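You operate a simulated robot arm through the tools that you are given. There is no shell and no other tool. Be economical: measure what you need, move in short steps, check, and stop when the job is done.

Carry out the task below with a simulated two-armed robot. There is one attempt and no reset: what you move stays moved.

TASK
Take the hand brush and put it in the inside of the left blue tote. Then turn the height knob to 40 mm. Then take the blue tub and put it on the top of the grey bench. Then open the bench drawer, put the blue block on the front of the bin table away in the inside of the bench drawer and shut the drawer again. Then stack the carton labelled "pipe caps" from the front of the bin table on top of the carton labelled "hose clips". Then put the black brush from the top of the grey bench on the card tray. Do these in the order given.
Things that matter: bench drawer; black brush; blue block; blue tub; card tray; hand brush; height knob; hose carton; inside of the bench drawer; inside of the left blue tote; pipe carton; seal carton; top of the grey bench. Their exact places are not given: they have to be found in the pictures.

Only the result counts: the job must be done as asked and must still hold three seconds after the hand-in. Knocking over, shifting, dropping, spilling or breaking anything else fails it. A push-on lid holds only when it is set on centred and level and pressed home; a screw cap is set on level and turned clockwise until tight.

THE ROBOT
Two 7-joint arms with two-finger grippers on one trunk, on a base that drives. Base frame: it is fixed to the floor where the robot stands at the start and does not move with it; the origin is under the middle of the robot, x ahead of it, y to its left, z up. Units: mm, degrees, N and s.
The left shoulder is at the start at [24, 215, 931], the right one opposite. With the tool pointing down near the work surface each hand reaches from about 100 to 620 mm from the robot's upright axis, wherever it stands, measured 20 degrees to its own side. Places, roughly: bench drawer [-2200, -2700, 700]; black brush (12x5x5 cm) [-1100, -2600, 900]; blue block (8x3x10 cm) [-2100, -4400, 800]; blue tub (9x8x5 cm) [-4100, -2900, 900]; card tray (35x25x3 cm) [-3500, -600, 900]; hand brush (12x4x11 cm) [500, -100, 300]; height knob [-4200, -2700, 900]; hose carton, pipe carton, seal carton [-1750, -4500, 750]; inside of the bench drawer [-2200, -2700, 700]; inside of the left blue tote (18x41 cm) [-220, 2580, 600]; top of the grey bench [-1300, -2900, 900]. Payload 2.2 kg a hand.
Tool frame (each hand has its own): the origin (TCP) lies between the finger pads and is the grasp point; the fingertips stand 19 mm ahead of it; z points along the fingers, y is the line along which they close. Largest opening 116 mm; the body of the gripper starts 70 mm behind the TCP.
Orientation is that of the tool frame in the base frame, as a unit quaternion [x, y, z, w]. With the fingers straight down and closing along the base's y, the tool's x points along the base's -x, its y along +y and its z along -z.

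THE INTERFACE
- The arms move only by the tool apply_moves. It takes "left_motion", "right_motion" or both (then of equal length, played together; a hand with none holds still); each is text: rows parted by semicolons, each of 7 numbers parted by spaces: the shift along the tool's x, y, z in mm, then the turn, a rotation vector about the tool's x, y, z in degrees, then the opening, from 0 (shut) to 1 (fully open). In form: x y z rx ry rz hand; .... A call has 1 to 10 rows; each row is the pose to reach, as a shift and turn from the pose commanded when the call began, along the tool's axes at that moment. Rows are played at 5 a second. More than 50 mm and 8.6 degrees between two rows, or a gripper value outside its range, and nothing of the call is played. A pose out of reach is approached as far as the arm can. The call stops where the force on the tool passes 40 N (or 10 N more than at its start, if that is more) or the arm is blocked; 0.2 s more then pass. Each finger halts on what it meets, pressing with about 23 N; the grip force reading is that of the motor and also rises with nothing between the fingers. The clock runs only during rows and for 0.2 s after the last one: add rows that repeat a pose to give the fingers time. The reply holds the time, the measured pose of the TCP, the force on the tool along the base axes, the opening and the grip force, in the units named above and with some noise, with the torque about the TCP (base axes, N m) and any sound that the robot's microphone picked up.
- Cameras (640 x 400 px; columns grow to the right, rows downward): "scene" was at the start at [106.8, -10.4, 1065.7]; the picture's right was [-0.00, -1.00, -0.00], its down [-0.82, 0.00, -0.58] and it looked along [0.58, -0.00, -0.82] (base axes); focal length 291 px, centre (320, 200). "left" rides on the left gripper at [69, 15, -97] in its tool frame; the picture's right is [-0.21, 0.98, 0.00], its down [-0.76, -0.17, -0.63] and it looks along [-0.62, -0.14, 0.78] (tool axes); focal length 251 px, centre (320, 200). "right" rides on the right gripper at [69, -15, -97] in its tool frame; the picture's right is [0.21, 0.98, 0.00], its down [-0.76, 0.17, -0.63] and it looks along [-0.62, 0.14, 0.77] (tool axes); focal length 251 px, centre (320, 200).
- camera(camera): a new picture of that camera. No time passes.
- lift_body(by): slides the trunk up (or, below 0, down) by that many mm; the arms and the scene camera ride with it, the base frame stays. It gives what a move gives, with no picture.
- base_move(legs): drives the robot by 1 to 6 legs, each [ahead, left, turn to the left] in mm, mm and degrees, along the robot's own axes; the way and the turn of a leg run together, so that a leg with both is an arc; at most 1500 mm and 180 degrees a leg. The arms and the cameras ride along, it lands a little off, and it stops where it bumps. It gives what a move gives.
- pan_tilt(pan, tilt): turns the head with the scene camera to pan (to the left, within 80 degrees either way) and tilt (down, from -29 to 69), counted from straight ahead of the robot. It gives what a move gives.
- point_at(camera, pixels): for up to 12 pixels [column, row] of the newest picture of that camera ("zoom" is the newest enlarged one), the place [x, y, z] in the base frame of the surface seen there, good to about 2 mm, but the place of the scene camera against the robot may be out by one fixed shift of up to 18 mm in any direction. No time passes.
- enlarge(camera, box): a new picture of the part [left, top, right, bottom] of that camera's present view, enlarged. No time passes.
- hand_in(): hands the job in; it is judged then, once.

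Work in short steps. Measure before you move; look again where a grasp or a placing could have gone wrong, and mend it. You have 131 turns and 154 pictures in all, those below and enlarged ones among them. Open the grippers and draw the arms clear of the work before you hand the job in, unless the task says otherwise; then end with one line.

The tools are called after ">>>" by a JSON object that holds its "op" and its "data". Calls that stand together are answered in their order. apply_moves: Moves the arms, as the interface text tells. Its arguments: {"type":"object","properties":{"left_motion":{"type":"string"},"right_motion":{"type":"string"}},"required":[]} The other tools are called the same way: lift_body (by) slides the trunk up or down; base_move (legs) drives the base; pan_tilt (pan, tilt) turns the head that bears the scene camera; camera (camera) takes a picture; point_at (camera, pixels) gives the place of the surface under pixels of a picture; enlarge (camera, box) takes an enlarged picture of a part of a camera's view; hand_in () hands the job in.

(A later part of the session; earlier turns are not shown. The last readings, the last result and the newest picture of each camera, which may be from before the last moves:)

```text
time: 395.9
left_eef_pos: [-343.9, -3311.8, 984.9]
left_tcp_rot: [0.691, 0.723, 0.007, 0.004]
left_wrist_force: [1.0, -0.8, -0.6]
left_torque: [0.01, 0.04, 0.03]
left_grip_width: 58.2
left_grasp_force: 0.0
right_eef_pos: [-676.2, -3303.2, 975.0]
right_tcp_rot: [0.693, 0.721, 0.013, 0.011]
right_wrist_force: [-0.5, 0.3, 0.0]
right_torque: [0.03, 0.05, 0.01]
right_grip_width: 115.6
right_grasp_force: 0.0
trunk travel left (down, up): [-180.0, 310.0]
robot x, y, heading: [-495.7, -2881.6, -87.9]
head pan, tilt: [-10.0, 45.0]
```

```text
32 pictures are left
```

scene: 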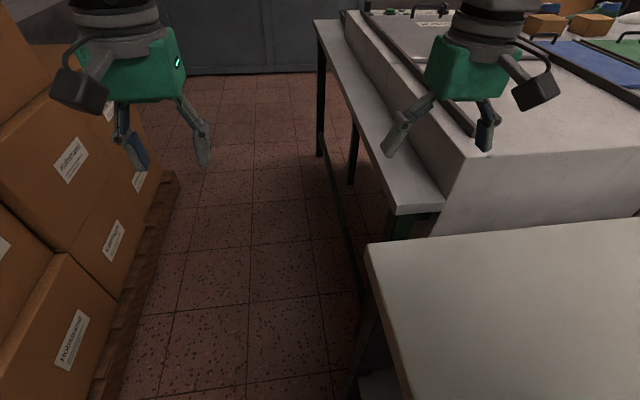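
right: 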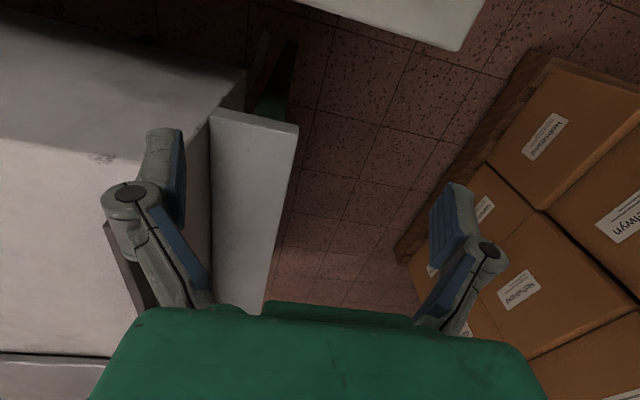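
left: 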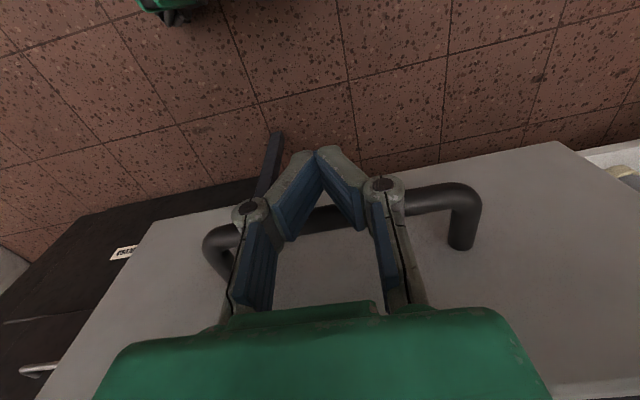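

I was blocked: first by the boxes at left, then against the bench at right. I stop chaining blindly: raise the trunk, centre in the aisle at x≈-350 and look before advancing.

>>> {"op": "lift_body", "data": {"by": 200}}

>>> {"op": "base_move", "data": {"legs": [[0, 140, -2]]}}

>>> {"op": "pan_tilt", "data": {"pan": 35, "tilt": 30}}

>>> {"op": "camera", "data": {"camera": "scene"}}

>>> {"op": "pan_tilt", "data": {"pan": -60, "tilt": 40}}

>>> {"op": "camera", "data": {"camera": "scene"}}

```text
time: 398.1
left_eef_pos: [-347.6, -3312.9, 1183.6]
left_tcp_rot: [0.692, 0.722, 0.008, 0.005]
left_wrist_force: [-0.6, 0.3, -0.6]
left_torque: [0.03, -0.03, 0.03]
left_grip_width: 57.7
left_grasp_force: 0.2
right_eef_pos: [-681.5, -3302.9, 1172.8]
right_tcp_rot: [0.695, 0.719, 0.016, 0.013]
right_wrist_force: [0.3, 0.3, 0.4]
right_torque: [0.03, 0.0, 0.0]
right_grip_width: 115.9
right_grasp_force: 0.0
trunk travel left (down, up): [-380.0, 110.0]
robot x, y, heading: [-495.4, -2884.6, -87.9]
head pan, tilt: [-10.0, 45.0]
```

```text
time: 399.4
left_eef_pos: [-265.4, -3314.8, 1188.6]
left_tcp_rot: [0.706, 0.708, 0.018, 0.016]
left_wrist_force: [-2.1, 0.5, 0.2]
left_torque: [-0.1, -0.15, -0.02]
left_grip_width: 57.9
left_grasp_force: 0.0
right_eef_pos: [-597.7, -3292.7, 1168.0]
right_tcp_rot: [0.708, 0.705, 0.025, 0.023]
right_wrist_force: [-1.3, -0.6, 0.5]
right_torque: [-0.04, -0.2, -0.05]
right_grip_width: 116.2
right_grasp_force: 0.0
trunk travel left (down, up): [-380.0, 110.0]
robot x, y, heading: [-364.6, -2883.6, -90.0]
head pan, tilt: [-10.0, 45.0]
```

```text
time: 400.6
left_eef_pos: [-209.1, -3311.3, 1185.3]
left_tcp_rot: [0.704, 0.71, 0.0, 0.001]
left_wrist_force: [1.3, 0.1, 0.8]
left_torque: [0.03, 0.09, -0.02]
left_grip_width: 58.1
left_grasp_force: 0.0
right_eef_pos: [-541.0, -3289.3, 1179.5]
right_tcp_rot: [0.708, 0.706, 0.007, 0.009]
right_wrist_force: [0.0, 0.4, 0.5]
right_torque: [0.01, 0.05, 0.04]
right_grip_width: 115.8
right_grasp_force: 0.1
trunk travel left (down, up): [-380.0, 110.0]
robot x, y, heading: [-355.5, -2882.6, -90.0]
head pan, tilt: [35.0, 30.0]
```

```text
31 pictures are left
```

scene: 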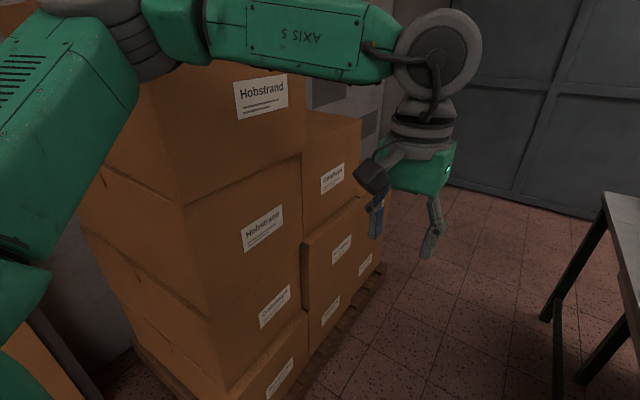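

```text
time: 402.3
left_eef_pos: [-218.9, -3311.9, 1185.3]
left_tcp_rot: [0.705, 0.709, 0.002, 0.002]
left_wrist_force: [1.6, -0.7, -0.6]
left_torque: [0.03, 0.08, 0.02]
left_grip_width: 57.9
left_grasp_force: 0.1
right_eef_pos: [-550.9, -3290.4, 1178.7]
right_tcp_rot: [0.708, 0.706, 0.01, 0.011]
right_wrist_force: [0.3, 0.2, 0.9]
right_torque: [0.01, 0.05, -0.01]
right_grip_width: 115.8
right_grasp_force: 0.2
trunk travel left (down, up): [-380.0, 110.0]
robot x, y, heading: [-359.9, -2882.8, -89.8]
head pan, tilt: [-60.0, 40.0]
```

```text
30 pictures are left
```

scene: 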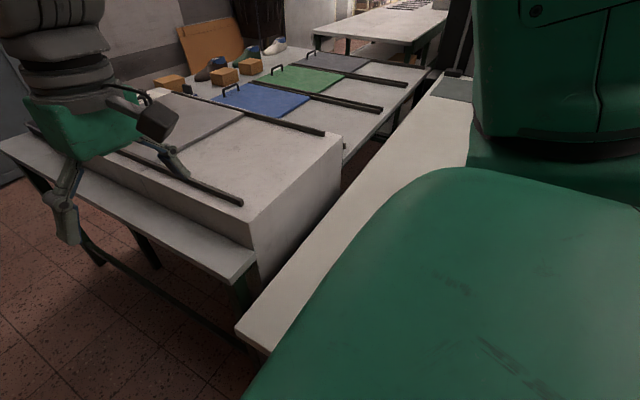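

The left elbow is wide on the box side. Going north facing +y worked before, so I back out, turn round, and reverse through the aisle instead.

>>> {"op": "base_move", "data": {"legs": [[-1200, 0, 0], [0, 0, 180]]}}

>>> {"op": "lift_body", "data": {"by": -70}}

```text
time: 415.6
left_eef_pos: [-492.5, -1243.5, 1183.0]
left_tcp_rot: [-0.695, 0.719, 0.0, -0.004]
left_wrist_force: [-0.9, -0.4, -0.9]
left_torque: [0.01, -0.07, 0.01]
left_grip_width: 58.1
left_grasp_force: 0.1
right_eef_pos: [-160.4, -1280.4, 1175.9]
right_tcp_rot: [-0.691, 0.722, 0.009, -0.012]
right_wrist_force: [-0.2, -0.1, -0.8]
right_torque: [-0.02, -0.03, 0.02]
right_grip_width: 115.8
right_grasp_force: 0.0
trunk travel left (down, up): [-380.0, 110.0]
robot x, y, heading: [-368.0, -1682.7, 87.6]
head pan, tilt: [-60.0, 40.0]
```

```text
time: 416.7
left_eef_pos: [-409.6, -1257.2, 1126.5]
left_tcp_rot: [-0.694, 0.72, 0.028, -0.022]
left_wrist_force: [1.8, -0.6, 0.3]
left_torque: [0.09, 0.17, 0.01]
left_grip_width: 57.9
left_grasp_force: 0.0
right_eef_pos: [-79.9, -1292.3, 1097.3]
right_tcp_rot: [-0.69, 0.722, 0.036, -0.032]
right_wrist_force: [1.3, -0.3, 0.6]
right_torque: [0.04, 0.1, 0.0]
right_grip_width: 116.1
right_grasp_force: 0.1
trunk travel left (down, up): [-310.0, 180.0]
robot x, y, heading: [-356.1, -1684.1, 87.6]
head pan, tilt: [-60.0, 40.0]
```

I correct the heading and reverse through the aisle at x≈-330.

>>> {"op": "base_move", "data": {"legs": [[0, -28, 2.4], [-1200, 0, 0], [-1200, 0, 0], [-1150, 0, 0]]}}

```text
time: 434.4
left_eef_pos: [-391.2, -4811.5, 1124.5]
left_tcp_rot: [0.713, -0.7, -0.027, 0.024]
left_wrist_force: [2.6, -0.7, -1.1]
left_torque: [0.08, 0.2, 0.0]
left_grip_width: 58.2
left_grasp_force: 0.0
right_eef_pos: [-58.6, -4829.3, 1093.6]
right_tcp_rot: [0.709, -0.704, -0.034, 0.036]
right_wrist_force: [2.2, -0.4, 0.3]
right_torque: [0.0, 0.17, -0.03]
right_grip_width: 116.1
right_grasp_force: 0.0
trunk travel left (down, up): [-310.0, 180.0]
robot x, y, heading: [-320.2, -5227.9, 90.8]
head pan, tilt: [-60.0, 40.0]
```

Through. I sidestep west to x≈-1800, advance, and look.

>>> {"op": "base_move", "data": {"legs": [[0, 1470, -0.8], [250, 0, 0]]}}

>>> {"op": "lift_body", "data": {"by": -90}}

>>> {"op": "pan_tilt", "data": {"pan": -10, "tilt": 45}}

>>> {"op": "camera", "data": {"camera": "scene"}}

>>> {"op": "camera", "data": {"camera": "right"}}

```text
time: 443.0
left_eef_pos: [-1856.9, -4574.7, 1126.0]
left_tcp_rot: [0.709, -0.705, -0.022, 0.017]
left_wrist_force: [1.7, -0.7, -0.6]
left_torque: [0.01, 0.07, -0.04]
left_grip_width: 57.9
left_grasp_force: 0.0
right_eef_pos: [-1525.2, -4596.1, 1099.1]
right_tcp_rot: [-0.704, 0.709, 0.031, -0.03]
right_wrist_force: [-0.6, -1.1, 0.4]
right_torque: [0.01, 0.04, -0.02]
right_grip_width: 116.3
right_grasp_force: 0.0
trunk travel left (down, up): [-310.0, 180.0]
robot x, y, heading: [-1770.9, -4995.9, 90.2]
head pan, tilt: [-60.0, 40.0]
```

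```text
time: 444.3
left_eef_pos: [-1852.1, -4577.9, 1036.6]
left_tcp_rot: [0.709, -0.705, -0.024, 0.017]
left_wrist_force: [0.3, 0.2, 1.2]
left_torque: [0.04, -0.03, 0.0]
left_grip_width: 57.8
left_grasp_force: 0.1
right_eef_pos: [-1521.1, -4598.7, 1010.7]
right_tcp_rot: [-0.704, 0.709, 0.032, -0.03]
right_wrist_force: [-0.3, -0.2, 0.6]
right_torque: [0.02, 0.0, -0.02]
right_grip_width: 115.8
right_grasp_force: 0.1
trunk travel left (down, up): [-220.0, 270.0]
robot x, y, heading: [-1775.9, -4996.9, 90.4]
head pan, tilt: [-60.0, 40.0]
```

```text
time: 445.5
left_eef_pos: [-1882.0, -4575.0, 1034.1]
left_tcp_rot: [0.709, -0.705, -0.015, 0.011]
left_wrist_force: [-1.2, 0.0, -1.0]
left_torque: [-0.05, -0.07, 0.03]
left_grip_width: 57.8
left_grasp_force: 0.1
right_eef_pos: [-1549.0, -4596.9, 1015.1]
right_tcp_rot: [-0.704, 0.709, 0.024, -0.023]
right_wrist_force: [-0.3, 1.0, 0.0]
right_torque: [0.0, -0.05, 0.02]
right_grip_width: 115.9
right_grasp_force: 0.0
trunk travel left (down, up): [-220.0, 270.0]
robot x, y, heading: [-1780.1, -4992.6, 90.2]
head pan, tilt: [-10.0, 45.0]
```

```text
29 pictures are left
```

scene: 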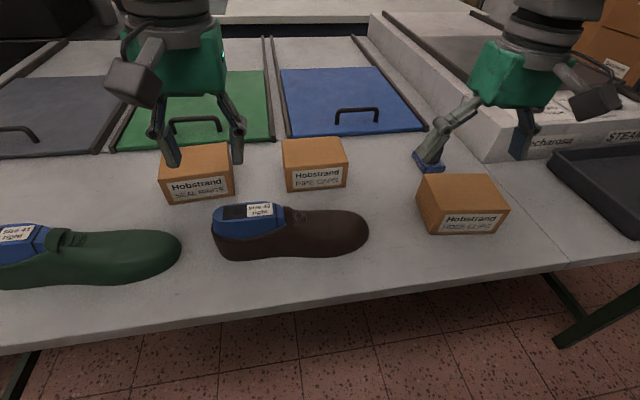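

```text
28 pictures are left
```

right: 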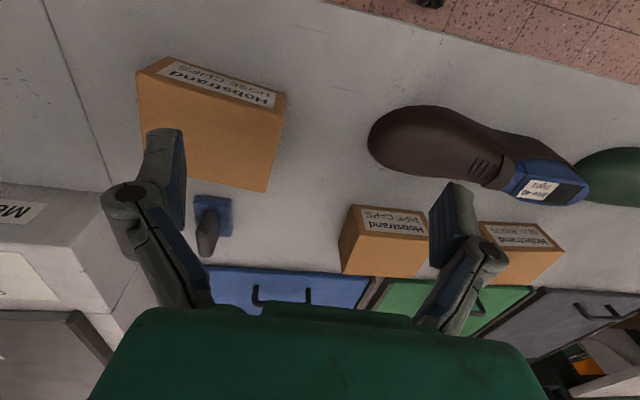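

Labels confirmed: PIPE CAPS at (315,165), HOSE CLIPS at (462,205) in the scene. I measure both with the right camera.

>>> {"op": "point_at", "data": {"camera": "right", "pixels": [[140, 78], [160, 60], [283, 97], [265, 185], [150, 155], [210, 130], [352, 208], [345, 245], [362, 250], [425, 215], [420, 255], [385, 228]]}}

>>> {"op": "point_at", "data": {"camera": "scene", "pixels": [[284, 142], [343, 141], [346, 162], [288, 166], [318, 142], [316, 162], [423, 177], [493, 178], [507, 206], [440, 210], [460, 190]]}}

```text
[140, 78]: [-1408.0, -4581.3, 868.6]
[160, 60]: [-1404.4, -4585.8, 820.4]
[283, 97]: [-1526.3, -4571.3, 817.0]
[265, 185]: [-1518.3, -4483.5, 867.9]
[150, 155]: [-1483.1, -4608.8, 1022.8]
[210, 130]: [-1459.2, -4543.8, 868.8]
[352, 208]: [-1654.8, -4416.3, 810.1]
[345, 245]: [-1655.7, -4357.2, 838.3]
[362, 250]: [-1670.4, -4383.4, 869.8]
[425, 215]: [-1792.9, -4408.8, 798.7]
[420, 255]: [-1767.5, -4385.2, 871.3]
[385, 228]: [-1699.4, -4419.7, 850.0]
```

```text
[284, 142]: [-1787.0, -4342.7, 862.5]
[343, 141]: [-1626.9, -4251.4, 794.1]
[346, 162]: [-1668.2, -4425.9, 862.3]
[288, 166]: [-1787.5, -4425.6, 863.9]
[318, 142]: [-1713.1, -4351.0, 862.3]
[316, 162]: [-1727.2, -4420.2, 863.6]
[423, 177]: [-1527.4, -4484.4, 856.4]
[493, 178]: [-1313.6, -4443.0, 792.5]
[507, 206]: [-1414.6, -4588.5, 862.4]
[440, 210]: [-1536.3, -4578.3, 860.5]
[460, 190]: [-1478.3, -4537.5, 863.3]
```

Pipe carton centre ≈(-1717,-4375), top 870; hose carton centre ≈(-1464,-4533), top 869. I turn the right hand 85° so it closes along y and move it above the pipe carton.

>>> {"op": "apply_moves", "data": {"right_motion": "-22 16 0 0.3 -0.3 8.5 1; -44 33 0 0.6 -0.5 17 1; -66 50 5 0.9 -0.8 25.5 1; -88 66 10 1.2 -1.1 34 1; -110 82 15 1.5 -1.4 42.5 1; -133 99 20 1.8 -1.7 51 1; -155 115 30 2 -1.9 59.5 1; -177 132 40 2.3 -2.2 68 1; -200 148 46 2.6 -2.5 76.5 1; -222 165 51 2.9 -2.8 85 1"}}

>>> {"op": "camera", "data": {"camera": "right"}}

```text
time: 447.9
left_eef_pos: [-1908.1, -4582.4, 1035.1]
left_tcp_rot: [0.711, -0.703, -0.01, 0.0]
left_wrist_force: [-1.0, -0.5, 0.0]
left_torque: [0.02, -0.09, 0.0]
left_grip_width: 58.0
left_grasp_force: 0.0
right_eef_pos: [-1711.2, -4366.9, 985.9]
right_tcp_rot: [-0.012, 1.0, 0.001, -0.013]
right_wrist_force: [-1.5, -1.1, -2.0]
right_torque: [0.02, -0.2, -0.02]
right_grip_width: 115.7
right_grasp_force: 0.1
trunk travel left (down, up): [-220.0, 270.0]
robot x, y, heading: [-1778.1, -4994.4, 90.1]
head pan, tilt: [-10.0, 45.0]
stopped in row 10 (right hand): the arm was blocked; the commanded pose is now the measured one
```

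```text
27 pictures are left
```

right: 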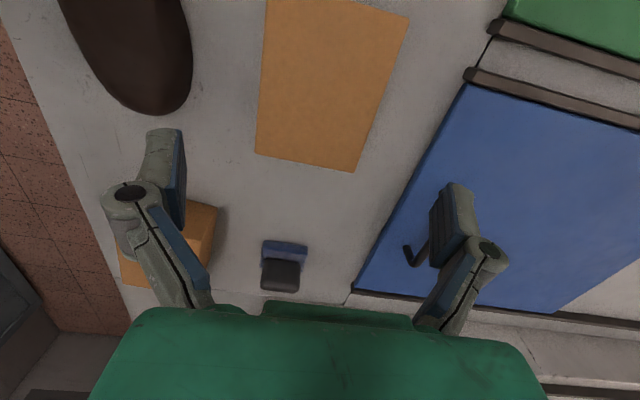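

Orientation is right; the arm touched the left arm. I move the left hand away and measure the carton edges.

>>> {"op": "apply_moves", "data": {"left_motion": "0 40 0 0 0 0 0.5; 20 80 0 0 0 0 0.5; 40 120 0 0 0 0 0.5; 60 150 0 0 0 0 0.5; 60 150 0 0 0 0 0.5; 60 150 0 0 0 0 0.5"}}

>>> {"op": "camera", "data": {"camera": "right"}}

>>> {"op": "point_at", "data": {"camera": "right", "pixels": [[270, 60], [262, 130], [395, 60], [360, 150], [310, 155], [325, 90], [230, 100], [420, 120]]}}

```text
time: 449.3
left_eef_pos: [-2006.5, -4641.0, 1044.9]
left_tcp_rot: [0.708, -0.705, -0.024, 0.015]
left_wrist_force: [-0.4, -0.5, 0.1]
left_torque: [-0.01, 0.06, -0.01]
left_grip_width: 58.0
left_grasp_force: 0.1
right_eef_pos: [-1660.0, -4364.5, 992.3]
right_tcp_rot: [-0.005, 0.999, 0.007, -0.041]
right_wrist_force: [1.1, 0.2, 0.7]
right_torque: [-0.04, 0.09, 0.0]
right_grip_width: 116.0
right_grasp_force: 0.1
trunk travel left (down, up): [-220.0, 270.0]
robot x, y, heading: [-1775.2, -4992.7, 90.2]
head pan, tilt: [-10.0, 45.0]
```

```text
26 pictures are left
```

right: 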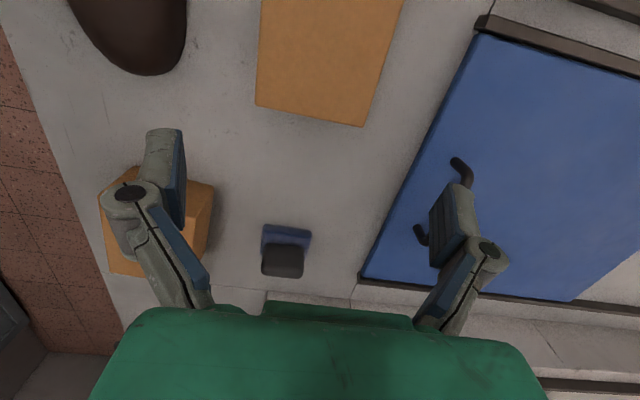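

```text
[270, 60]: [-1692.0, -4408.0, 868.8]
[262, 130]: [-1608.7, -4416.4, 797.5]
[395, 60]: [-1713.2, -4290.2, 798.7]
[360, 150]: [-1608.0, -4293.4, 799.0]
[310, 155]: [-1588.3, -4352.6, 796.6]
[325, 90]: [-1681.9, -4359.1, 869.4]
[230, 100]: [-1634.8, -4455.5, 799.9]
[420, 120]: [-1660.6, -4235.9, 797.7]
```

The robot still rocks a little. I hold for two seconds, then read again.

>>> {"op": "apply_moves", "data": {"right_motion": "0 0 0 0 0 0 1; 0 0 0 0 0 0 1; 0 0 0 0 0 0 1; 0 0 0 0 0 0 1; 0 0 0 0 0 0 1; 0 0 0 0 0 0 1; 0 0 0 0 0 0 1; 0 0 0 0 0 0 1; 0 0 0 0 0 0 1; 0 0 0 0 0 0 1"}}

>>> {"op": "lift_body", "data": {"by": -60}}

>>> {"op": "apply_moves", "data": {"right_motion": "0 0 0 0 0 0 1; 0 0 0 0 0 0 1; 0 0 0 0 0 0 1; 0 0 0 0 0 0 1; 0 0 0 0 0 0 1; 0 0 0 0 0 0 1; 0 0 0 0 0 0 1; 0 0 0 0 0 0 1; 0 0 0 0 0 0 1; 0 0 0 0 0 0 1"}}

>>> {"op": "apply_moves", "data": {"right_motion": "0 0 0 0 0 0 1; 0 0 0 0 0 0 1"}}

>>> {"op": "camera", "data": {"camera": "right"}}

>>> {"op": "point_at", "data": {"camera": "right", "pixels": [[250, 100], [262, 60], [262, 20], [380, 60], [370, 100], [400, 20], [320, 110], [320, 60], [320, 150], [260, 120]]}}

```text
time: 451.5
left_eef_pos: [-2008.0, -4641.5, 1044.0]
left_tcp_rot: [0.708, -0.706, -0.023, 0.015]
left_wrist_force: [0.5, 0.7, -0.2]
left_torque: [0.0, 0.06, -0.01]
left_grip_width: 57.8
left_grasp_force: 0.0
right_eef_pos: [-1670.6, -4366.8, 986.0]
right_tcp_rot: [-0.015, 0.999, 0.006, -0.03]
right_wrist_force: [0.1, 0.5, 0.6]
right_torque: [0.03, -0.03, 0.0]
right_grip_width: 115.9
right_grasp_force: 0.0
trunk travel left (down, up): [-220.0, 270.0]
robot x, y, heading: [-1770.3, -4993.9, 90.4]
head pan, tilt: [-10.0, 45.0]
```

```text
time: 452.5
left_eef_pos: [-1999.7, -4641.3, 987.0]
left_tcp_rot: [0.708, -0.706, -0.026, 0.015]
left_wrist_force: [-0.1, 0.5, -0.3]
left_torque: [-0.02, 0.02, 0.03]
left_grip_width: 57.9
left_grasp_force: 0.1
right_eef_pos: [-1660.6, -4365.5, 929.7]
right_tcp_rot: [-0.01, 0.999, 0.008, -0.037]
right_wrist_force: [0.6, 0.3, 1.4]
right_torque: [0.0, 0.03, -0.02]
right_grip_width: 116.2
right_grasp_force: 0.0
trunk travel left (down, up): [-160.0, 330.0]
robot x, y, heading: [-1767.8, -4991.8, 90.2]
head pan, tilt: [-10.0, 45.0]
```

```text
time: 454.7
left_eef_pos: [-2020.7, -4640.8, 982.0]
left_tcp_rot: [0.709, -0.705, -0.02, 0.011]
left_wrist_force: [-0.2, -0.2, 0.7]
left_torque: [0.01, 0.0, -0.01]
left_grip_width: 57.9
left_grasp_force: 0.1
right_eef_pos: [-1680.9, -4367.0, 927.1]
right_tcp_rot: [-0.013, 1.0, 0.006, -0.026]
right_wrist_force: [0.5, 0.0, -1.7]
right_torque: [0.0, -0.03, -0.01]
right_grip_width: 116.1
right_grasp_force: 0.1
trunk travel left (down, up): [-160.0, 330.0]
robot x, y, heading: [-1775.1, -4995.0, 90.1]
head pan, tilt: [-10.0, 45.0]
```

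```text
time: 455.3
left_eef_pos: [-2026.2, -4641.2, 981.1]
left_tcp_rot: [0.709, -0.705, -0.018, 0.01]
left_wrist_force: [-0.8, -0.5, -0.3]
left_torque: [0.0, -0.05, -0.03]
left_grip_width: 58.1
left_grasp_force: 0.0
right_eef_pos: [-1684.7, -4365.1, 930.9]
right_tcp_rot: [-0.011, 1.0, 0.007, -0.027]
right_wrist_force: [-0.9, 0.0, 0.1]
right_torque: [-0.01, -0.05, 0.0]
right_grip_width: 115.8
right_grasp_force: 0.1
trunk travel left (down, up): [-160.0, 330.0]
robot x, y, heading: [-1776.2, -4996.3, 90.1]
head pan, tilt: [-10.0, 45.0]
```

```text
25 pictures are left
```

right: 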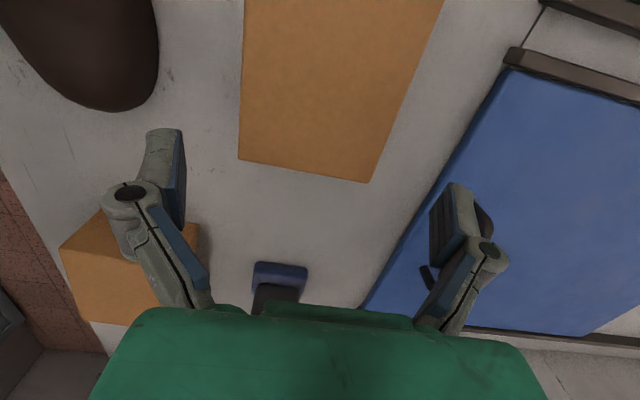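

```text
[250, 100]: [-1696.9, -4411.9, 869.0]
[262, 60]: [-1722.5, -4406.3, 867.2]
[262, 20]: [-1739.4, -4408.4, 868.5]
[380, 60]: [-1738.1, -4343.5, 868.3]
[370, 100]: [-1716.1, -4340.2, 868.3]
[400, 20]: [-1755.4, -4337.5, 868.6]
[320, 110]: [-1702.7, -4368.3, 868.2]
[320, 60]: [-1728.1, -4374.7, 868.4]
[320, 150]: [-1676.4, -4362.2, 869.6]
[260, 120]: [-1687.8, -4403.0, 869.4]
```

Carton spans y -4417..-4324. I level 3°, centre, descend to TCP 850, and grip.

>>> {"op": "apply_moves", "data": {"right_motion": "14 -2 10 0 -1.5 0 1; 28 -4 20 0 -3 0 1; 28 -4 45 0 -3 0 1; 28 -4 65 0 -3 0 1; 28 -4 82 0 -3 0 1; 28 -4 82 0 -3 0 1; 28 -4 82 0 -3 0 0.6; 28 -4 82 0 -3 0 0.4; 28 -4 82 0 -3 0 0.4"}}

>>> {"op": "apply_moves", "data": {"right_motion": "0 0 -15 0 0 0 0.4; 0 0 -40 0 0 0 0.4; 0 0 -75 0 0 0 0.4; 0 0 -110 0 0 0 0.4; 0 0 -130 0 0 0 0.4; 0 0 -130 0 0 0 0.4"}}

>>> {"op": "camera", "data": {"camera": "right"}}

```text
time: 457.3
left_eef_pos: [-2020.2, -4641.4, 981.6]
left_tcp_rot: [0.709, -0.705, -0.02, 0.01]
left_wrist_force: [0.4, 0.3, 0.2]
left_torque: [0.02, 0.0, 0.01]
left_grip_width: 58.0
left_grasp_force: 0.0
right_eef_pos: [-1704.9, -4367.9, 849.0]
right_tcp_rot: [-0.006, 1.0, 0.007, -0.004]
right_wrist_force: [-3.0, 4.2, 7.5]
right_torque: [-0.36, 0.22, -0.16]
right_grip_width: 107.3
right_grasp_force: 23.1
trunk travel left (down, up): [-160.0, 330.0]
robot x, y, heading: [-1776.2, -4996.0, 90.1]
head pan, tilt: [-10.0, 45.0]
```

```text
time: 458.7
left_eef_pos: [-2020.3, -4641.2, 981.4]
left_tcp_rot: [0.709, -0.705, -0.019, 0.01]
left_wrist_force: [0.6, 0.5, -0.4]
left_torque: [-0.03, 0.04, -0.02]
left_grip_width: 58.2
left_grasp_force: 0.1
right_eef_pos: [-1701.4, -4367.5, 970.5]
right_tcp_rot: [-0.004, 1.0, -0.002, -0.007]
right_wrist_force: [0.4, 0.7, -3.7]
right_torque: [-0.02, -0.06, -0.01]
right_grip_width: 107.4
right_grasp_force: 22.8
trunk travel left (down, up): [-160.0, 330.0]
robot x, y, heading: [-1772.4, -4992.5, 90.3]
head pan, tilt: [-10.0, 45.0]
```

```text
24 pictures are left
```

right: 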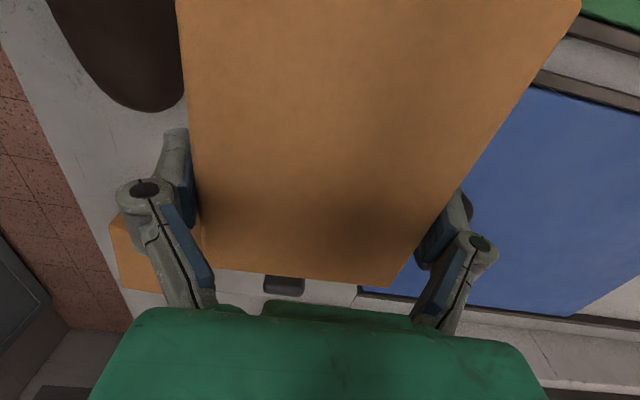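

Held (107 mm across). I carry it over the hose carton and check from the scene camera.

>>> {"op": "apply_moves", "data": {"right_motion": "-18 -12 -5 0 0 0 0.4; -55 -36 -10 0 0 0 0.4; -94 -62 -10 0 0 1 0.4; -133 -87 -10 0 0 2 0.4; -172 -113 -10 0 0 3 0.4; -211 -138 -10 0 0 4 0.4; -250 -164 -10 0 0 4 0.4; -250 -164 -10 0 0 4 0.4; -250 -164 -10 0 0 4 0.4; -250 -164 -10 0 0 4 0.4"}}

>>> {"op": "pan_tilt", "data": {"pan": -30, "tilt": 45}}

>>> {"op": "camera", "data": {"camera": "scene"}}

>>> {"op": "enlarge", "data": {"camera": "scene", "box": [260, 110, 460, 270]}}

>>> {"op": "camera", "data": {"camera": "right"}}

```text
time: 460.9
left_eef_pos: [-2020.5, -4640.3, 982.2]
left_tcp_rot: [0.709, -0.705, -0.02, 0.01]
left_wrist_force: [0.8, 0.5, 0.0]
left_torque: [-0.01, -0.03, -0.02]
left_grip_width: 57.8
left_grasp_force: 0.0
right_eef_pos: [-1460.3, -4530.4, 986.6]
right_tcp_rot: [0.021, 1.0, 0.006, -0.002]
right_wrist_force: [-0.3, -0.3, -2.8]
right_torque: [-0.05, -0.06, -0.03]
right_grip_width: 107.2
right_grasp_force: 23.4
trunk travel left (down, up): [-160.0, 330.0]
robot x, y, heading: [-1772.8, -4994.5, 89.8]
head pan, tilt: [-10.0, 45.0]
```

```text
time: 461.7
left_eef_pos: [-2019.6, -4640.6, 981.7]
left_tcp_rot: [0.709, -0.705, -0.02, 0.011]
left_wrist_force: [-0.3, 0.5, -0.7]
left_torque: [-0.02, 0.04, 0.01]
left_grip_width: 58.1
left_grasp_force: 0.1
right_eef_pos: [-1458.8, -4530.6, 985.2]
right_tcp_rot: [0.02, 1.0, 0.006, -0.001]
right_wrist_force: [-0.6, -1.0, -2.6]
right_torque: [0.01, -0.01, 0.03]
right_grip_width: 107.1
right_grasp_force: 23.4
trunk travel left (down, up): [-160.0, 330.0]
robot x, y, heading: [-1773.5, -4992.9, 90.0]
head pan, tilt: [-30.0, 45.0]
```

```text
23 pictures are left
```

scene: 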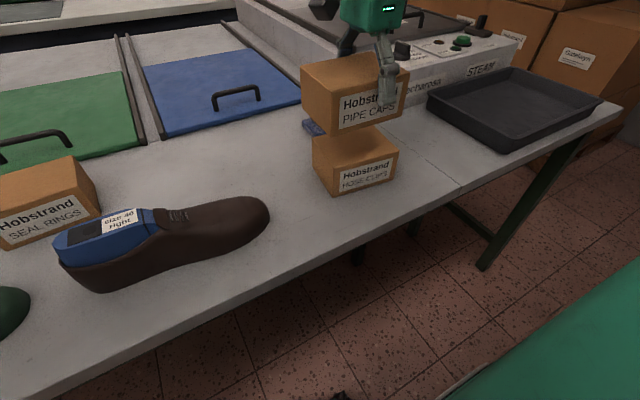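

```text
2.50 times, centred on (360, 190) of scene
```

zoom: 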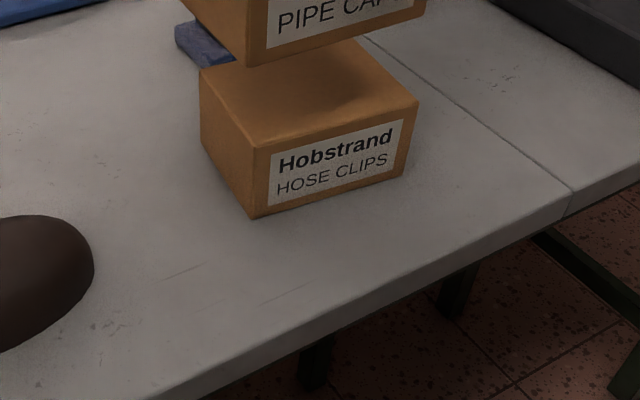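

```text
21 pictures are left
```

right: 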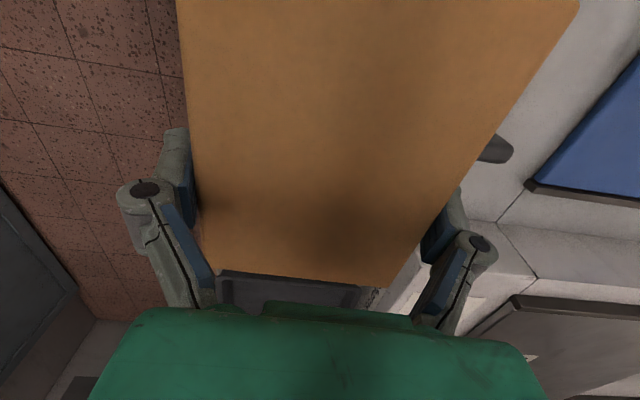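

I measure both cartons' front corners in the scene picture to align them.

>>> {"op": "point_at", "data": {"camera": "scene", "pixels": [[338, 171], [396, 153], [316, 139], [334, 192], [338, 128], [403, 112], [305, 116], [303, 68], [340, 92], [360, 172], [370, 125]]}}

```text
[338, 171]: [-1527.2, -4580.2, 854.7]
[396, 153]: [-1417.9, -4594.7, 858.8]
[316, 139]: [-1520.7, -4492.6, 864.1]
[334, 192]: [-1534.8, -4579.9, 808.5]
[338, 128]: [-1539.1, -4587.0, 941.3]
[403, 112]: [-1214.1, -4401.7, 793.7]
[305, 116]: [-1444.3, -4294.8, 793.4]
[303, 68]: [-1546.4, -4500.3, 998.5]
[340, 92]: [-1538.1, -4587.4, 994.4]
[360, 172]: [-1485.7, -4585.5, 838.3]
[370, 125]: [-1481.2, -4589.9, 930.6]
```

The held carton sits ~15 mm too far left; I shift +15 in x, turn 3° more, and lower 64 mm onto the hose carton.

>>> {"op": "apply_moves", "data": {"right_motion": "-8 1 10 0 0 1.5 0.4; -15 2 25 0 0 3 0.4; -15 2 45 0 0 3 0.4; -15 2 57 0 0 3 0.4; -15 2 63 0 0 3 0.4; -15 2 66 0 0 3 0.4; -15 2 66 0 0 3 0.4"}}

>>> {"op": "camera", "data": {"camera": "scene"}}

```text
time: 463.3
left_eef_pos: [-2019.2, -4640.6, 982.5]
left_tcp_rot: [0.709, -0.705, -0.02, 0.01]
left_wrist_force: [-0.6, 0.3, -0.2]
left_torque: [-0.01, 0.01, 0.01]
left_grip_width: 58.1
left_grasp_force: 0.1
right_eef_pos: [-1444.1, -4527.6, 921.0]
right_tcp_rot: [0.047, 0.999, 0.008, -0.001]
right_wrist_force: [3.8, 0.0, 8.0]
right_torque: [-0.07, 0.68, 0.01]
right_grip_width: 106.9
right_grasp_force: 22.9
trunk travel left (down, up): [-160.0, 330.0]
robot x, y, heading: [-1774.8, -4997.6, 90.3]
head pan, tilt: [-30.0, 45.0]
```

```text
20 pictures are left
5 turns are left
```

scene: 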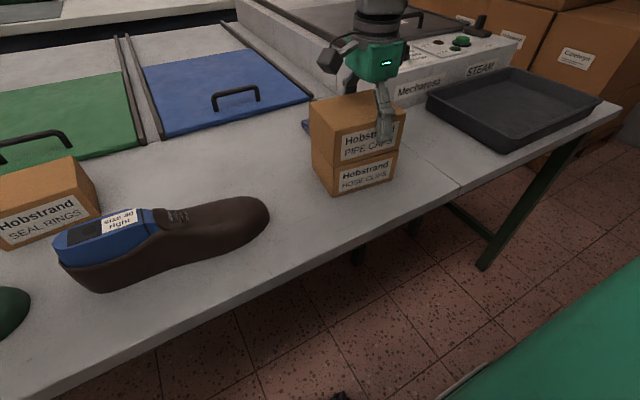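

The pipe carton sits on the hose carton; only five turns remain, so I must chain. I release, raise and tuck the right hand, then drive round to the bench's north side near the black brush and look.

>>> {"op": "apply_moves", "data": {"right_motion": "0 0 0 0 0 0 1; 0 0 0 0 0 0 1; 0 0 -30 0 0 0 1; 0 0 -75 0 0 0 1; 0 0 -120 0 0 0 1; 0 0 -150 0 0 0 1; 45 0 -150 0 0 0 1; 90 0 -150 0 0 0 1; 130 0 -150 0 0 0 1; 150 0 -150 0 0 0 1"}}

>>> {"op": "camera", "data": {"camera": "scene"}}

>>> {"op": "lift_body", "data": {"by": 150}}

>>> {"op": "base_move", "data": {"legs": [[-250, 0, 0], [0, -1430, 0], [1500, 0, 0], [1500, 0, 0], [480, 0, 0]]}}

>>> {"op": "base_move", "data": {"legs": [[0, 755, 0], [0, 0, 180], [280, 0, 0]]}}

>>> {"op": "lift_body", "data": {"by": -90}}

>>> {"op": "pan_tilt", "data": {"pan": 0, "tilt": 45}}

>>> {"op": "camera", "data": {"camera": "scene"}}

>>> {"op": "point_at", "data": {"camera": "scene", "pixels": [[200, 130], [280, 130], [360, 130], [440, 130], [200, 160], [280, 160], [360, 160], [440, 160], [200, 190], [280, 190], [360, 190], [440, 190]]}}

>>> {"op": "camera", "data": {"camera": "right"}}

>>> {"op": "camera", "data": {"camera": "left"}}

```text
time: 465.5
left_eef_pos: [-2020.0, -4641.4, 982.3]
left_tcp_rot: [0.71, -0.704, -0.021, 0.011]
left_wrist_force: [0.2, 0.3, 0.0]
left_torque: [0.0, 0.03, 0.02]
left_grip_width: 57.9
left_grasp_force: 0.0
right_eef_pos: [-1583.2, -4513.3, 1074.9]
right_tcp_rot: [0.055, 0.998, 0.004, -0.025]
right_wrist_force: [-1.1, 1.1, 0.8]
right_torque: [0.0, 0.06, 0.01]
right_grip_width: 116.1
right_grasp_force: 0.0
trunk travel left (down, up): [-160.0, 330.0]
robot x, y, heading: [-1774.8, -4992.8, 90.3]
head pan, tilt: [-30.0, 45.0]
```

```text
19 pictures are left
```

scene: 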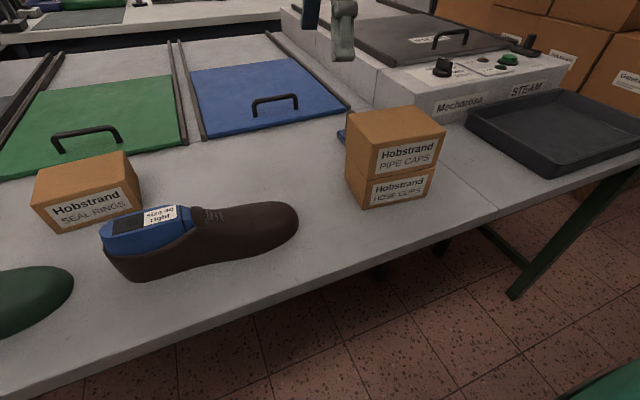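

```text
time: 467.2
left_eef_pos: [-2019.9, -4640.9, 1133.2]
left_tcp_rot: [0.709, -0.705, -0.02, 0.011]
left_wrist_force: [0.2, 0.4, 0.5]
left_torque: [0.0, 0.03, -0.01]
left_grip_width: 58.0
left_grasp_force: 0.0
right_eef_pos: [-1585.9, -4514.6, 1224.0]
right_tcp_rot: [0.053, 0.998, 0.004, -0.023]
right_wrist_force: [0.8, -0.5, -0.1]
right_torque: [0.03, 0.04, 0.02]
right_grip_width: 116.2
right_grasp_force: 0.1
trunk travel left (down, up): [-310.0, 180.0]
robot x, y, heading: [-1776.1, -4995.2, 90.3]
head pan, tilt: [-30.0, 45.0]
```

```text
time: 492.2
left_eef_pos: [-620.9, -1436.3, 1139.1]
left_tcp_rot: [0.717, -0.697, -0.029, 0.02]
left_wrist_force: [1.3, -0.5, 0.0]
left_torque: [-0.01, 0.1, 0.03]
left_grip_width: 57.9
left_grasp_force: 0.1
right_eef_pos: [-187.2, -1297.3, 1217.9]
right_tcp_rot: [0.043, 0.999, 0.0, -0.033]
right_wrist_force: [1.8, 0.1, 0.5]
right_torque: [0.02, 0.22, -0.02]
right_grip_width: 116.1
right_grasp_force: 0.0
trunk travel left (down, up): [-310.0, 180.0]
robot x, y, heading: [-391.0, -1781.8, 91.6]
head pan, tilt: [-30.0, 45.0]
```

```text
time: 505.2
left_eef_pos: [-884.8, -2424.3, 1134.2]
left_tcp_rot: [0.694, 0.719, 0.011, 0.022]
left_wrist_force: [-0.1, -0.7, 0.4]
left_torque: [0.03, -0.02, 0.02]
left_grip_width: 57.7
left_grasp_force: 0.0
right_eef_pos: [-1317.9, -2563.8, 1224.7]
right_tcp_rot: [0.999, -0.043, 0.03, 0.001]
right_wrist_force: [-0.9, -0.1, 1.0]
right_torque: [0.02, -0.03, -0.01]
right_grip_width: 116.1
right_grasp_force: 0.1
trunk travel left (down, up): [-310.0, 180.0]
robot x, y, heading: [-1141.8, -2081.5, -88.1]
head pan, tilt: [-30.0, 45.0]
```

```text
time: 506.4
left_eef_pos: [-875.2, -2422.3, 1043.1]
left_tcp_rot: [0.695, 0.719, 0.007, 0.02]
left_wrist_force: [-0.2, 0.2, -0.3]
left_torque: [0.01, 0.0, 0.01]
left_grip_width: 58.1
left_grasp_force: 0.1
right_eef_pos: [-1312.3, -2562.2, 1138.8]
right_tcp_rot: [0.999, -0.044, 0.03, 0.002]
right_wrist_force: [0.5, -0.8, -0.2]
right_torque: [-0.02, 0.04, 0.01]
right_grip_width: 115.9
right_grasp_force: 0.0
trunk travel left (down, up): [-220.0, 270.0]
robot x, y, heading: [-1138.0, -2078.2, -88.5]
head pan, tilt: [-30.0, 45.0]
```

```text
time: 507.4
left_eef_pos: [-878.3, -2421.9, 1041.9]
left_tcp_rot: [0.695, 0.718, 0.008, 0.02]
left_wrist_force: [0.9, 0.0, 0.3]
left_torque: [-0.01, 0.0, 0.02]
left_grip_width: 58.0
left_grasp_force: 0.1
right_eef_pos: [-1311.0, -2561.8, 1137.5]
right_tcp_rot: [0.999, -0.043, 0.025, 0.002]
right_wrist_force: [0.0, -0.5, -0.3]
right_torque: [-0.03, 0.01, 0.04]
right_grip_width: 115.9
right_grasp_force: 0.1
trunk travel left (down, up): [-220.0, 270.0]
robot x, y, heading: [-1140.4, -2080.0, -87.7]
head pan, tilt: [0.0, 45.0]
```

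```text
18 pictures are left
```

scene: 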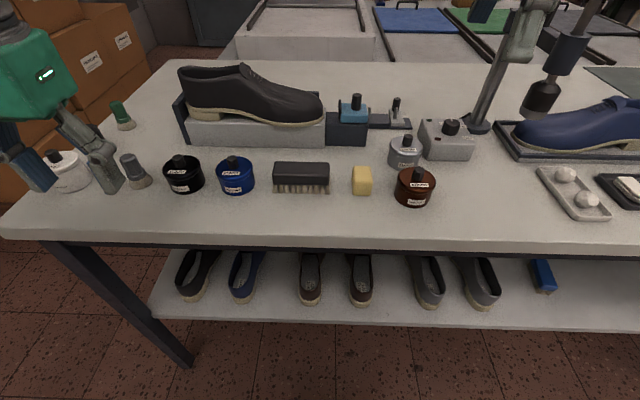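

```text
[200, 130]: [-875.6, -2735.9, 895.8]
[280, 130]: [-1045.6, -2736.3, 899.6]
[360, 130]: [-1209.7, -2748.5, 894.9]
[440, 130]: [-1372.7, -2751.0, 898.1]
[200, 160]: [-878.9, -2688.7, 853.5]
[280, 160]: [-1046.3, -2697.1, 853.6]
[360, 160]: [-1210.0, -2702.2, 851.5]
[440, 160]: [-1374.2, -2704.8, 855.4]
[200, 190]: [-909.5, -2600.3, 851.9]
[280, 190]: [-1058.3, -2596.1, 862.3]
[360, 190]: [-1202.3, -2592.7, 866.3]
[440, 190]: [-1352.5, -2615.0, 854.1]
```

```text
17 pictures are left
```

right: 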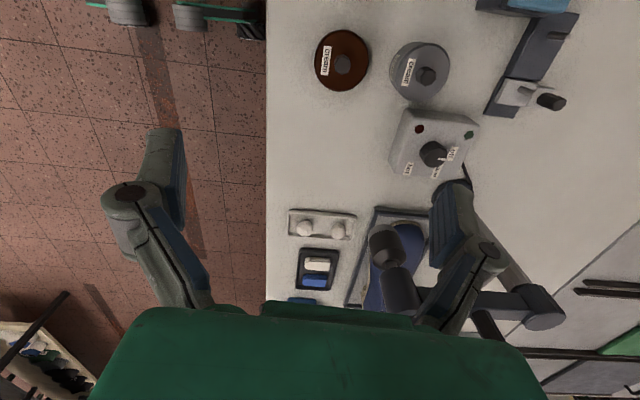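

```text
16 pictures are left
4 turns are left
```

left: 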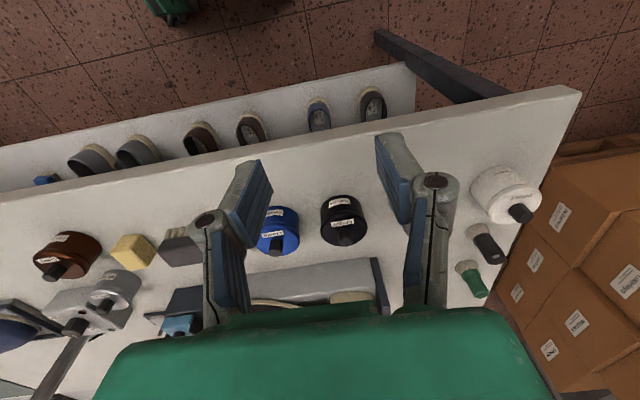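

Stack looks right. The black brush is at (300,178), long axis across; the right hand already closes along y. I measure it and bring the right hand above it, with a picture and a grid of points.

>>> {"op": "point_at", "data": {"camera": "scene", "pixels": [[276, 170], [300, 165], [327, 170], [300, 172], [300, 179], [300, 188], [276, 185], [327, 188], [363, 170], [236, 165]]}}

>>> {"op": "apply_moves", "data": {"right_motion": "33 6 24 0 -0.5 -1.2 0.8; 66 12 49 0 -1 -2.4 0.8; 100 18 74 0 -1.5 -3.6 0.8; 134 24 98 0 -2 -4.8 0.8; 167 29 122 0 -2.5 -6 0.8; 200 34 147 0 -2.9 -7 0.8; 200 34 147 0 -2.9 -7 0.8; 200 34 147 0 -2.9 -7 0.8; 200 34 147 0 -2.9 -7 0.8"}}

>>> {"op": "camera", "data": {"camera": "right"}}

>>> {"op": "point_at", "data": {"camera": "right", "pixels": [[260, 70], [300, 70], [340, 70], [380, 70], [260, 110], [300, 110], [340, 110], [380, 110], [280, 145], [320, 145], [360, 145], [320, 90]]}}

```text
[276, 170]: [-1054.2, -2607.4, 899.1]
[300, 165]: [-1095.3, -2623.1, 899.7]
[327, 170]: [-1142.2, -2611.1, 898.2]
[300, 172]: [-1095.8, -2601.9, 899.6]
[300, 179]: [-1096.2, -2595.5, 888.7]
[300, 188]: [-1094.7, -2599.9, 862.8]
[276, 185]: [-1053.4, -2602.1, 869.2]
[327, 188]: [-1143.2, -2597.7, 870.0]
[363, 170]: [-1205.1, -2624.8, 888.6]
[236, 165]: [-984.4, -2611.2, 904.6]
```

```text
time: 509.6
left_eef_pos: [-880.8, -2419.2, 1044.9]
left_tcp_rot: [0.695, 0.719, 0.007, 0.022]
left_wrist_force: [-0.3, -0.7, -0.8]
left_torque: [-0.01, 0.02, 0.01]
left_grip_width: 58.2
left_grasp_force: 0.1
right_eef_pos: [-1132.3, -2629.4, 1030.1]
right_tcp_rot: [0.999, -0.009, 0.037, 0.012]
right_wrist_force: [-0.5, 0.2, 0.0]
right_torque: [-0.03, 0.0, 0.0]
right_grip_width: 92.6
right_grasp_force: 0.2
trunk travel left (down, up): [-220.0, 270.0]
robot x, y, heading: [-1138.7, -2082.1, -88.0]
head pan, tilt: [0.0, 45.0]
stopped in row 9 (right hand): the arm was blocked; the commanded pose is now the measured one
```

```text
15 pictures are left
```

right: 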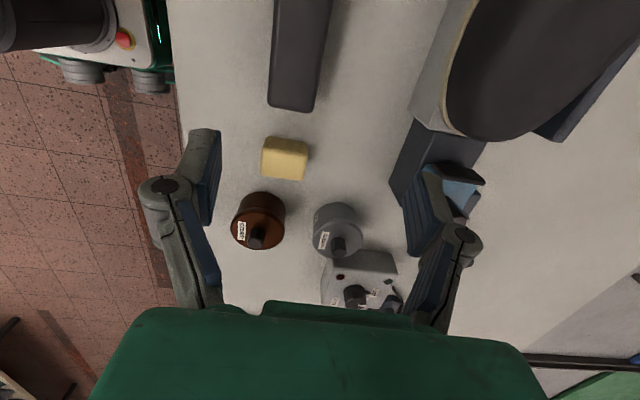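

```text
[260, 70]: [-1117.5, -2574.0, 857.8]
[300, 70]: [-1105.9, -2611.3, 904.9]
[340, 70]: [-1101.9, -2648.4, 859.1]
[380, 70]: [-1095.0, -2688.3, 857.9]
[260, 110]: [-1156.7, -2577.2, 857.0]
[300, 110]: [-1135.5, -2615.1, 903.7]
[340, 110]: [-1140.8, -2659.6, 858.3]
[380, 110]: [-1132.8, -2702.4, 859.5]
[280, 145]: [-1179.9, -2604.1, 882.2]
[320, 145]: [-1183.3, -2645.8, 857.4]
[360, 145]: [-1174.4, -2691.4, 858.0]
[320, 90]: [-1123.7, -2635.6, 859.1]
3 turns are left
```

Brush: top z 904, centre ≈(-1090,-2607). I sidestep 40 mm left, descend, grip firmly, lift, and drive to the card tray's table, taking pictures there.

>>> {"op": "base_move", "data": {"legs": [[0, 40, 0]]}}

>>> {"op": "apply_moves", "data": {"right_motion": "0 -8 0 0 0 0 0.8; 0 -17 0 0 0 0 0.8; 0 -25 0 0 0 0 0.8; 0 -25 40 0 0 0 0.8; 0 -25 80 0 0 0 0.8; 0 -25 115 0 0 0 0.8; 0 -25 144 0 0 0 0.8; 0 -25 144 0 0 0 0.4; 0 -25 144 0 0 0 0.1; 0 -25 144 0 0 0 0"}}

>>> {"op": "apply_moves", "data": {"right_motion": "0 0 -20 0 0 0 0; 0 0 -50 0 0 0 0; 0 0 -90 0 0 0 0; 0 0 -130 0 0 0 0; 0 0 -160 0 0 0 0"}}

>>> {"op": "lift_body", "data": {"by": 80}}

>>> {"op": "base_move", "data": {"legs": [[-580, 0, 0], [0, 0, 178], [0, 1200, 0], [0, 1185, 0], [320, 0, 0]]}}

>>> {"op": "pan_tilt", "data": {"pan": 0, "tilt": 50}}

>>> {"op": "camera", "data": {"camera": "scene"}}

>>> {"op": "point_at", "data": {"camera": "scene", "pixels": [[240, 90], [320, 90], [400, 90], [240, 130], [320, 130], [400, 130], [240, 170], [320, 170], [400, 170], [240, 210], [320, 210], [400, 210]]}}

>>> {"op": "camera", "data": {"camera": "right"}}

>>> {"op": "point_at", "data": {"camera": "right", "pixels": [[150, 60], [230, 60], [400, 60], [480, 60], [230, 110], [400, 110], [480, 110], [560, 110], [80, 160], [230, 20], [400, 20], [560, 200]]}}

```text
time: 510.5
left_eef_pos: [-860.4, -2419.3, 1048.5]
left_tcp_rot: [0.696, 0.717, 0.014, 0.028]
left_wrist_force: [-0.5, 0.3, -0.1]
left_torque: [-0.01, -0.08, -0.02]
left_grip_width: 58.1
left_grasp_force: 0.0
right_eef_pos: [-1112.2, -2629.2, 1029.5]
right_tcp_rot: [0.999, -0.009, 0.042, 0.011]
right_wrist_force: [-0.9, 0.1, 1.3]
right_torque: [-0.03, -0.1, 0.0]
right_grip_width: 92.6
right_grasp_force: 0.1
trunk travel left (down, up): [-220.0, 270.0]
robot x, y, heading: [-1105.9, -2078.8, -88.1]
head pan, tilt: [0.0, 45.0]
```

```text
time: 512.7
left_eef_pos: [-841.5, -2415.9, 1044.2]
left_tcp_rot: [0.696, 0.718, 0.006, 0.023]
left_wrist_force: [-0.9, 0.5, 0.2]
left_torque: [-0.03, 0.04, 0.02]
left_grip_width: 58.0
left_grasp_force: 0.1
right_eef_pos: [-1096.7, -2618.9, 904.3]
right_tcp_rot: [0.997, -0.036, 0.067, 0.013]
right_wrist_force: [1.5, 0.7, -2.1]
right_torque: [-0.02, 0.11, -0.01]
right_grip_width: 41.9
right_grasp_force: 22.3
trunk travel left (down, up): [-220.0, 270.0]
robot x, y, heading: [-1094.2, -2082.2, -88.0]
head pan, tilt: [0.0, 45.0]
```

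```text
time: 513.9
left_eef_pos: [-870.3, -2418.6, 1051.0]
left_tcp_rot: [0.696, 0.717, 0.015, 0.031]
left_wrist_force: [-0.1, 0.7, -0.1]
left_torque: [0.0, -0.1, -0.02]
left_grip_width: 58.0
left_grasp_force: 0.1
right_eef_pos: [-1130.3, -2606.7, 1050.2]
right_tcp_rot: [0.998, -0.02, 0.059, 0.008]
right_wrist_force: [-1.6, 0.1, -1.3]
right_torque: [0.05, -0.03, 0.01]
right_grip_width: 42.1
right_grasp_force: 23.0
trunk travel left (down, up): [-220.0, 270.0]
robot x, y, heading: [-1105.6, -2081.9, -88.0]
head pan, tilt: [0.0, 45.0]
```

```text
time: 515.0
left_eef_pos: [-862.9, -2416.4, 1130.2]
left_tcp_rot: [0.697, 0.716, 0.012, 0.029]
left_wrist_force: [-0.6, 0.1, 0.1]
left_torque: [-0.03, -0.03, 0.0]
left_grip_width: 58.1
left_grasp_force: 0.0
right_eef_pos: [-1123.0, -2604.5, 1139.4]
right_tcp_rot: [0.998, -0.021, 0.065, 0.014]
right_wrist_force: [0.0, -0.6, 0.2]
right_torque: [0.0, 0.01, 0.0]
right_grip_width: 41.9
right_grasp_force: 23.1
trunk travel left (down, up): [-300.0, 190.0]
robot x, y, heading: [-1106.8, -2079.6, -88.2]
head pan, tilt: [0.0, 45.0]
```

```text
time: 538.7
left_eef_pos: [-3760.0, -908.6, 1128.3]
left_tcp_rot: [0.715, -0.699, -0.029, 0.011]
left_wrist_force: [-0.7, 0.3, 0.0]
left_torque: [0.01, -0.01, 0.01]
left_grip_width: 58.0
left_grasp_force: 0.1
right_eef_pos: [-3500.9, -722.5, 1139.0]
right_tcp_rot: [0.022, 0.998, 0.013, -0.061]
right_wrist_force: [-0.1, 0.0, -0.5]
right_torque: [0.01, 0.01, 0.01]
right_grip_width: 42.1
right_grasp_force: 23.0
trunk travel left (down, up): [-300.0, 190.0]
robot x, y, heading: [-3517.6, -1247.7, 91.5]
head pan, tilt: [0.0, 45.0]
```

```text
time: 539.4
left_eef_pos: [-3756.8, -911.5, 1128.7]
left_tcp_rot: [0.715, -0.699, -0.029, 0.012]
left_wrist_force: [0.1, 0.4, -0.1]
left_torque: [-0.01, 0.01, -0.01]
left_grip_width: 58.0
left_grasp_force: 0.0
right_eef_pos: [-3498.1, -724.2, 1140.8]
right_tcp_rot: [0.022, 0.998, 0.015, -0.063]
right_wrist_force: [0.1, -0.1, -1.1]
right_torque: [0.0, 0.02, -0.02]
right_grip_width: 42.2
right_grasp_force: 23.0
trunk travel left (down, up): [-300.0, 190.0]
robot x, y, heading: [-3512.3, -1245.6, 91.2]
head pan, tilt: [0.0, 50.0]
```

```text
14 pictures are left
```

scene: 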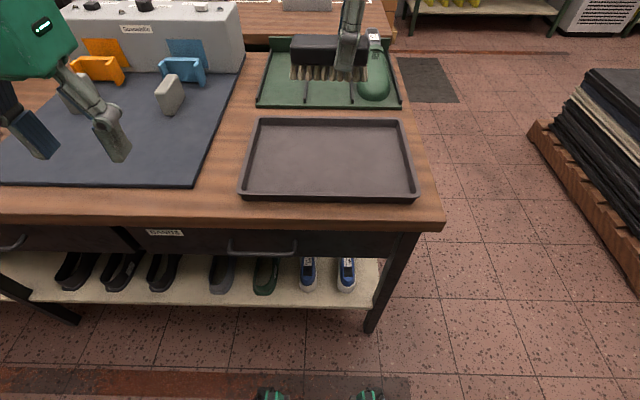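

```text
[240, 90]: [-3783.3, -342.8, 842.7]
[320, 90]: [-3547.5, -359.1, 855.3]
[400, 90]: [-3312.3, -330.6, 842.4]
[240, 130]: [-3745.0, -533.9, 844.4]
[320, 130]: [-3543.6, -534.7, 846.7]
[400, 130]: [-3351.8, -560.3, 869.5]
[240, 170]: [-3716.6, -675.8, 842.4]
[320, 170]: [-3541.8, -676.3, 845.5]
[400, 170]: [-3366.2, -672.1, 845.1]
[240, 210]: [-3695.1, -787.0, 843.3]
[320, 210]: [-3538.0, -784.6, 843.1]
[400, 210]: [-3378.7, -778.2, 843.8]
```

```text
13 pictures are left
```

right: 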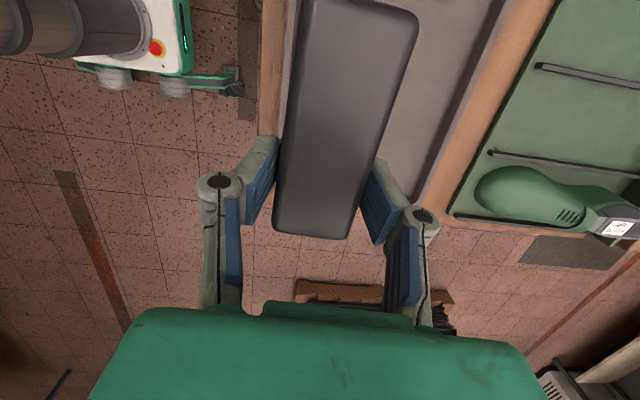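

```text
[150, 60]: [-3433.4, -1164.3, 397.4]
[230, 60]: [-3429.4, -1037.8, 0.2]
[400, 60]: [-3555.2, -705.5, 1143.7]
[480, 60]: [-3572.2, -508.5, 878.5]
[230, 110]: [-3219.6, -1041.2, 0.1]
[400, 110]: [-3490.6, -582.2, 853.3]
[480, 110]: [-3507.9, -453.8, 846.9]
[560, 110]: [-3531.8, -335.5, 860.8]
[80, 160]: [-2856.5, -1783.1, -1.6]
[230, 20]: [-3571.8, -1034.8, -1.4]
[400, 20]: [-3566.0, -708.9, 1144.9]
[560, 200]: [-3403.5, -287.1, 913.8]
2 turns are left
```

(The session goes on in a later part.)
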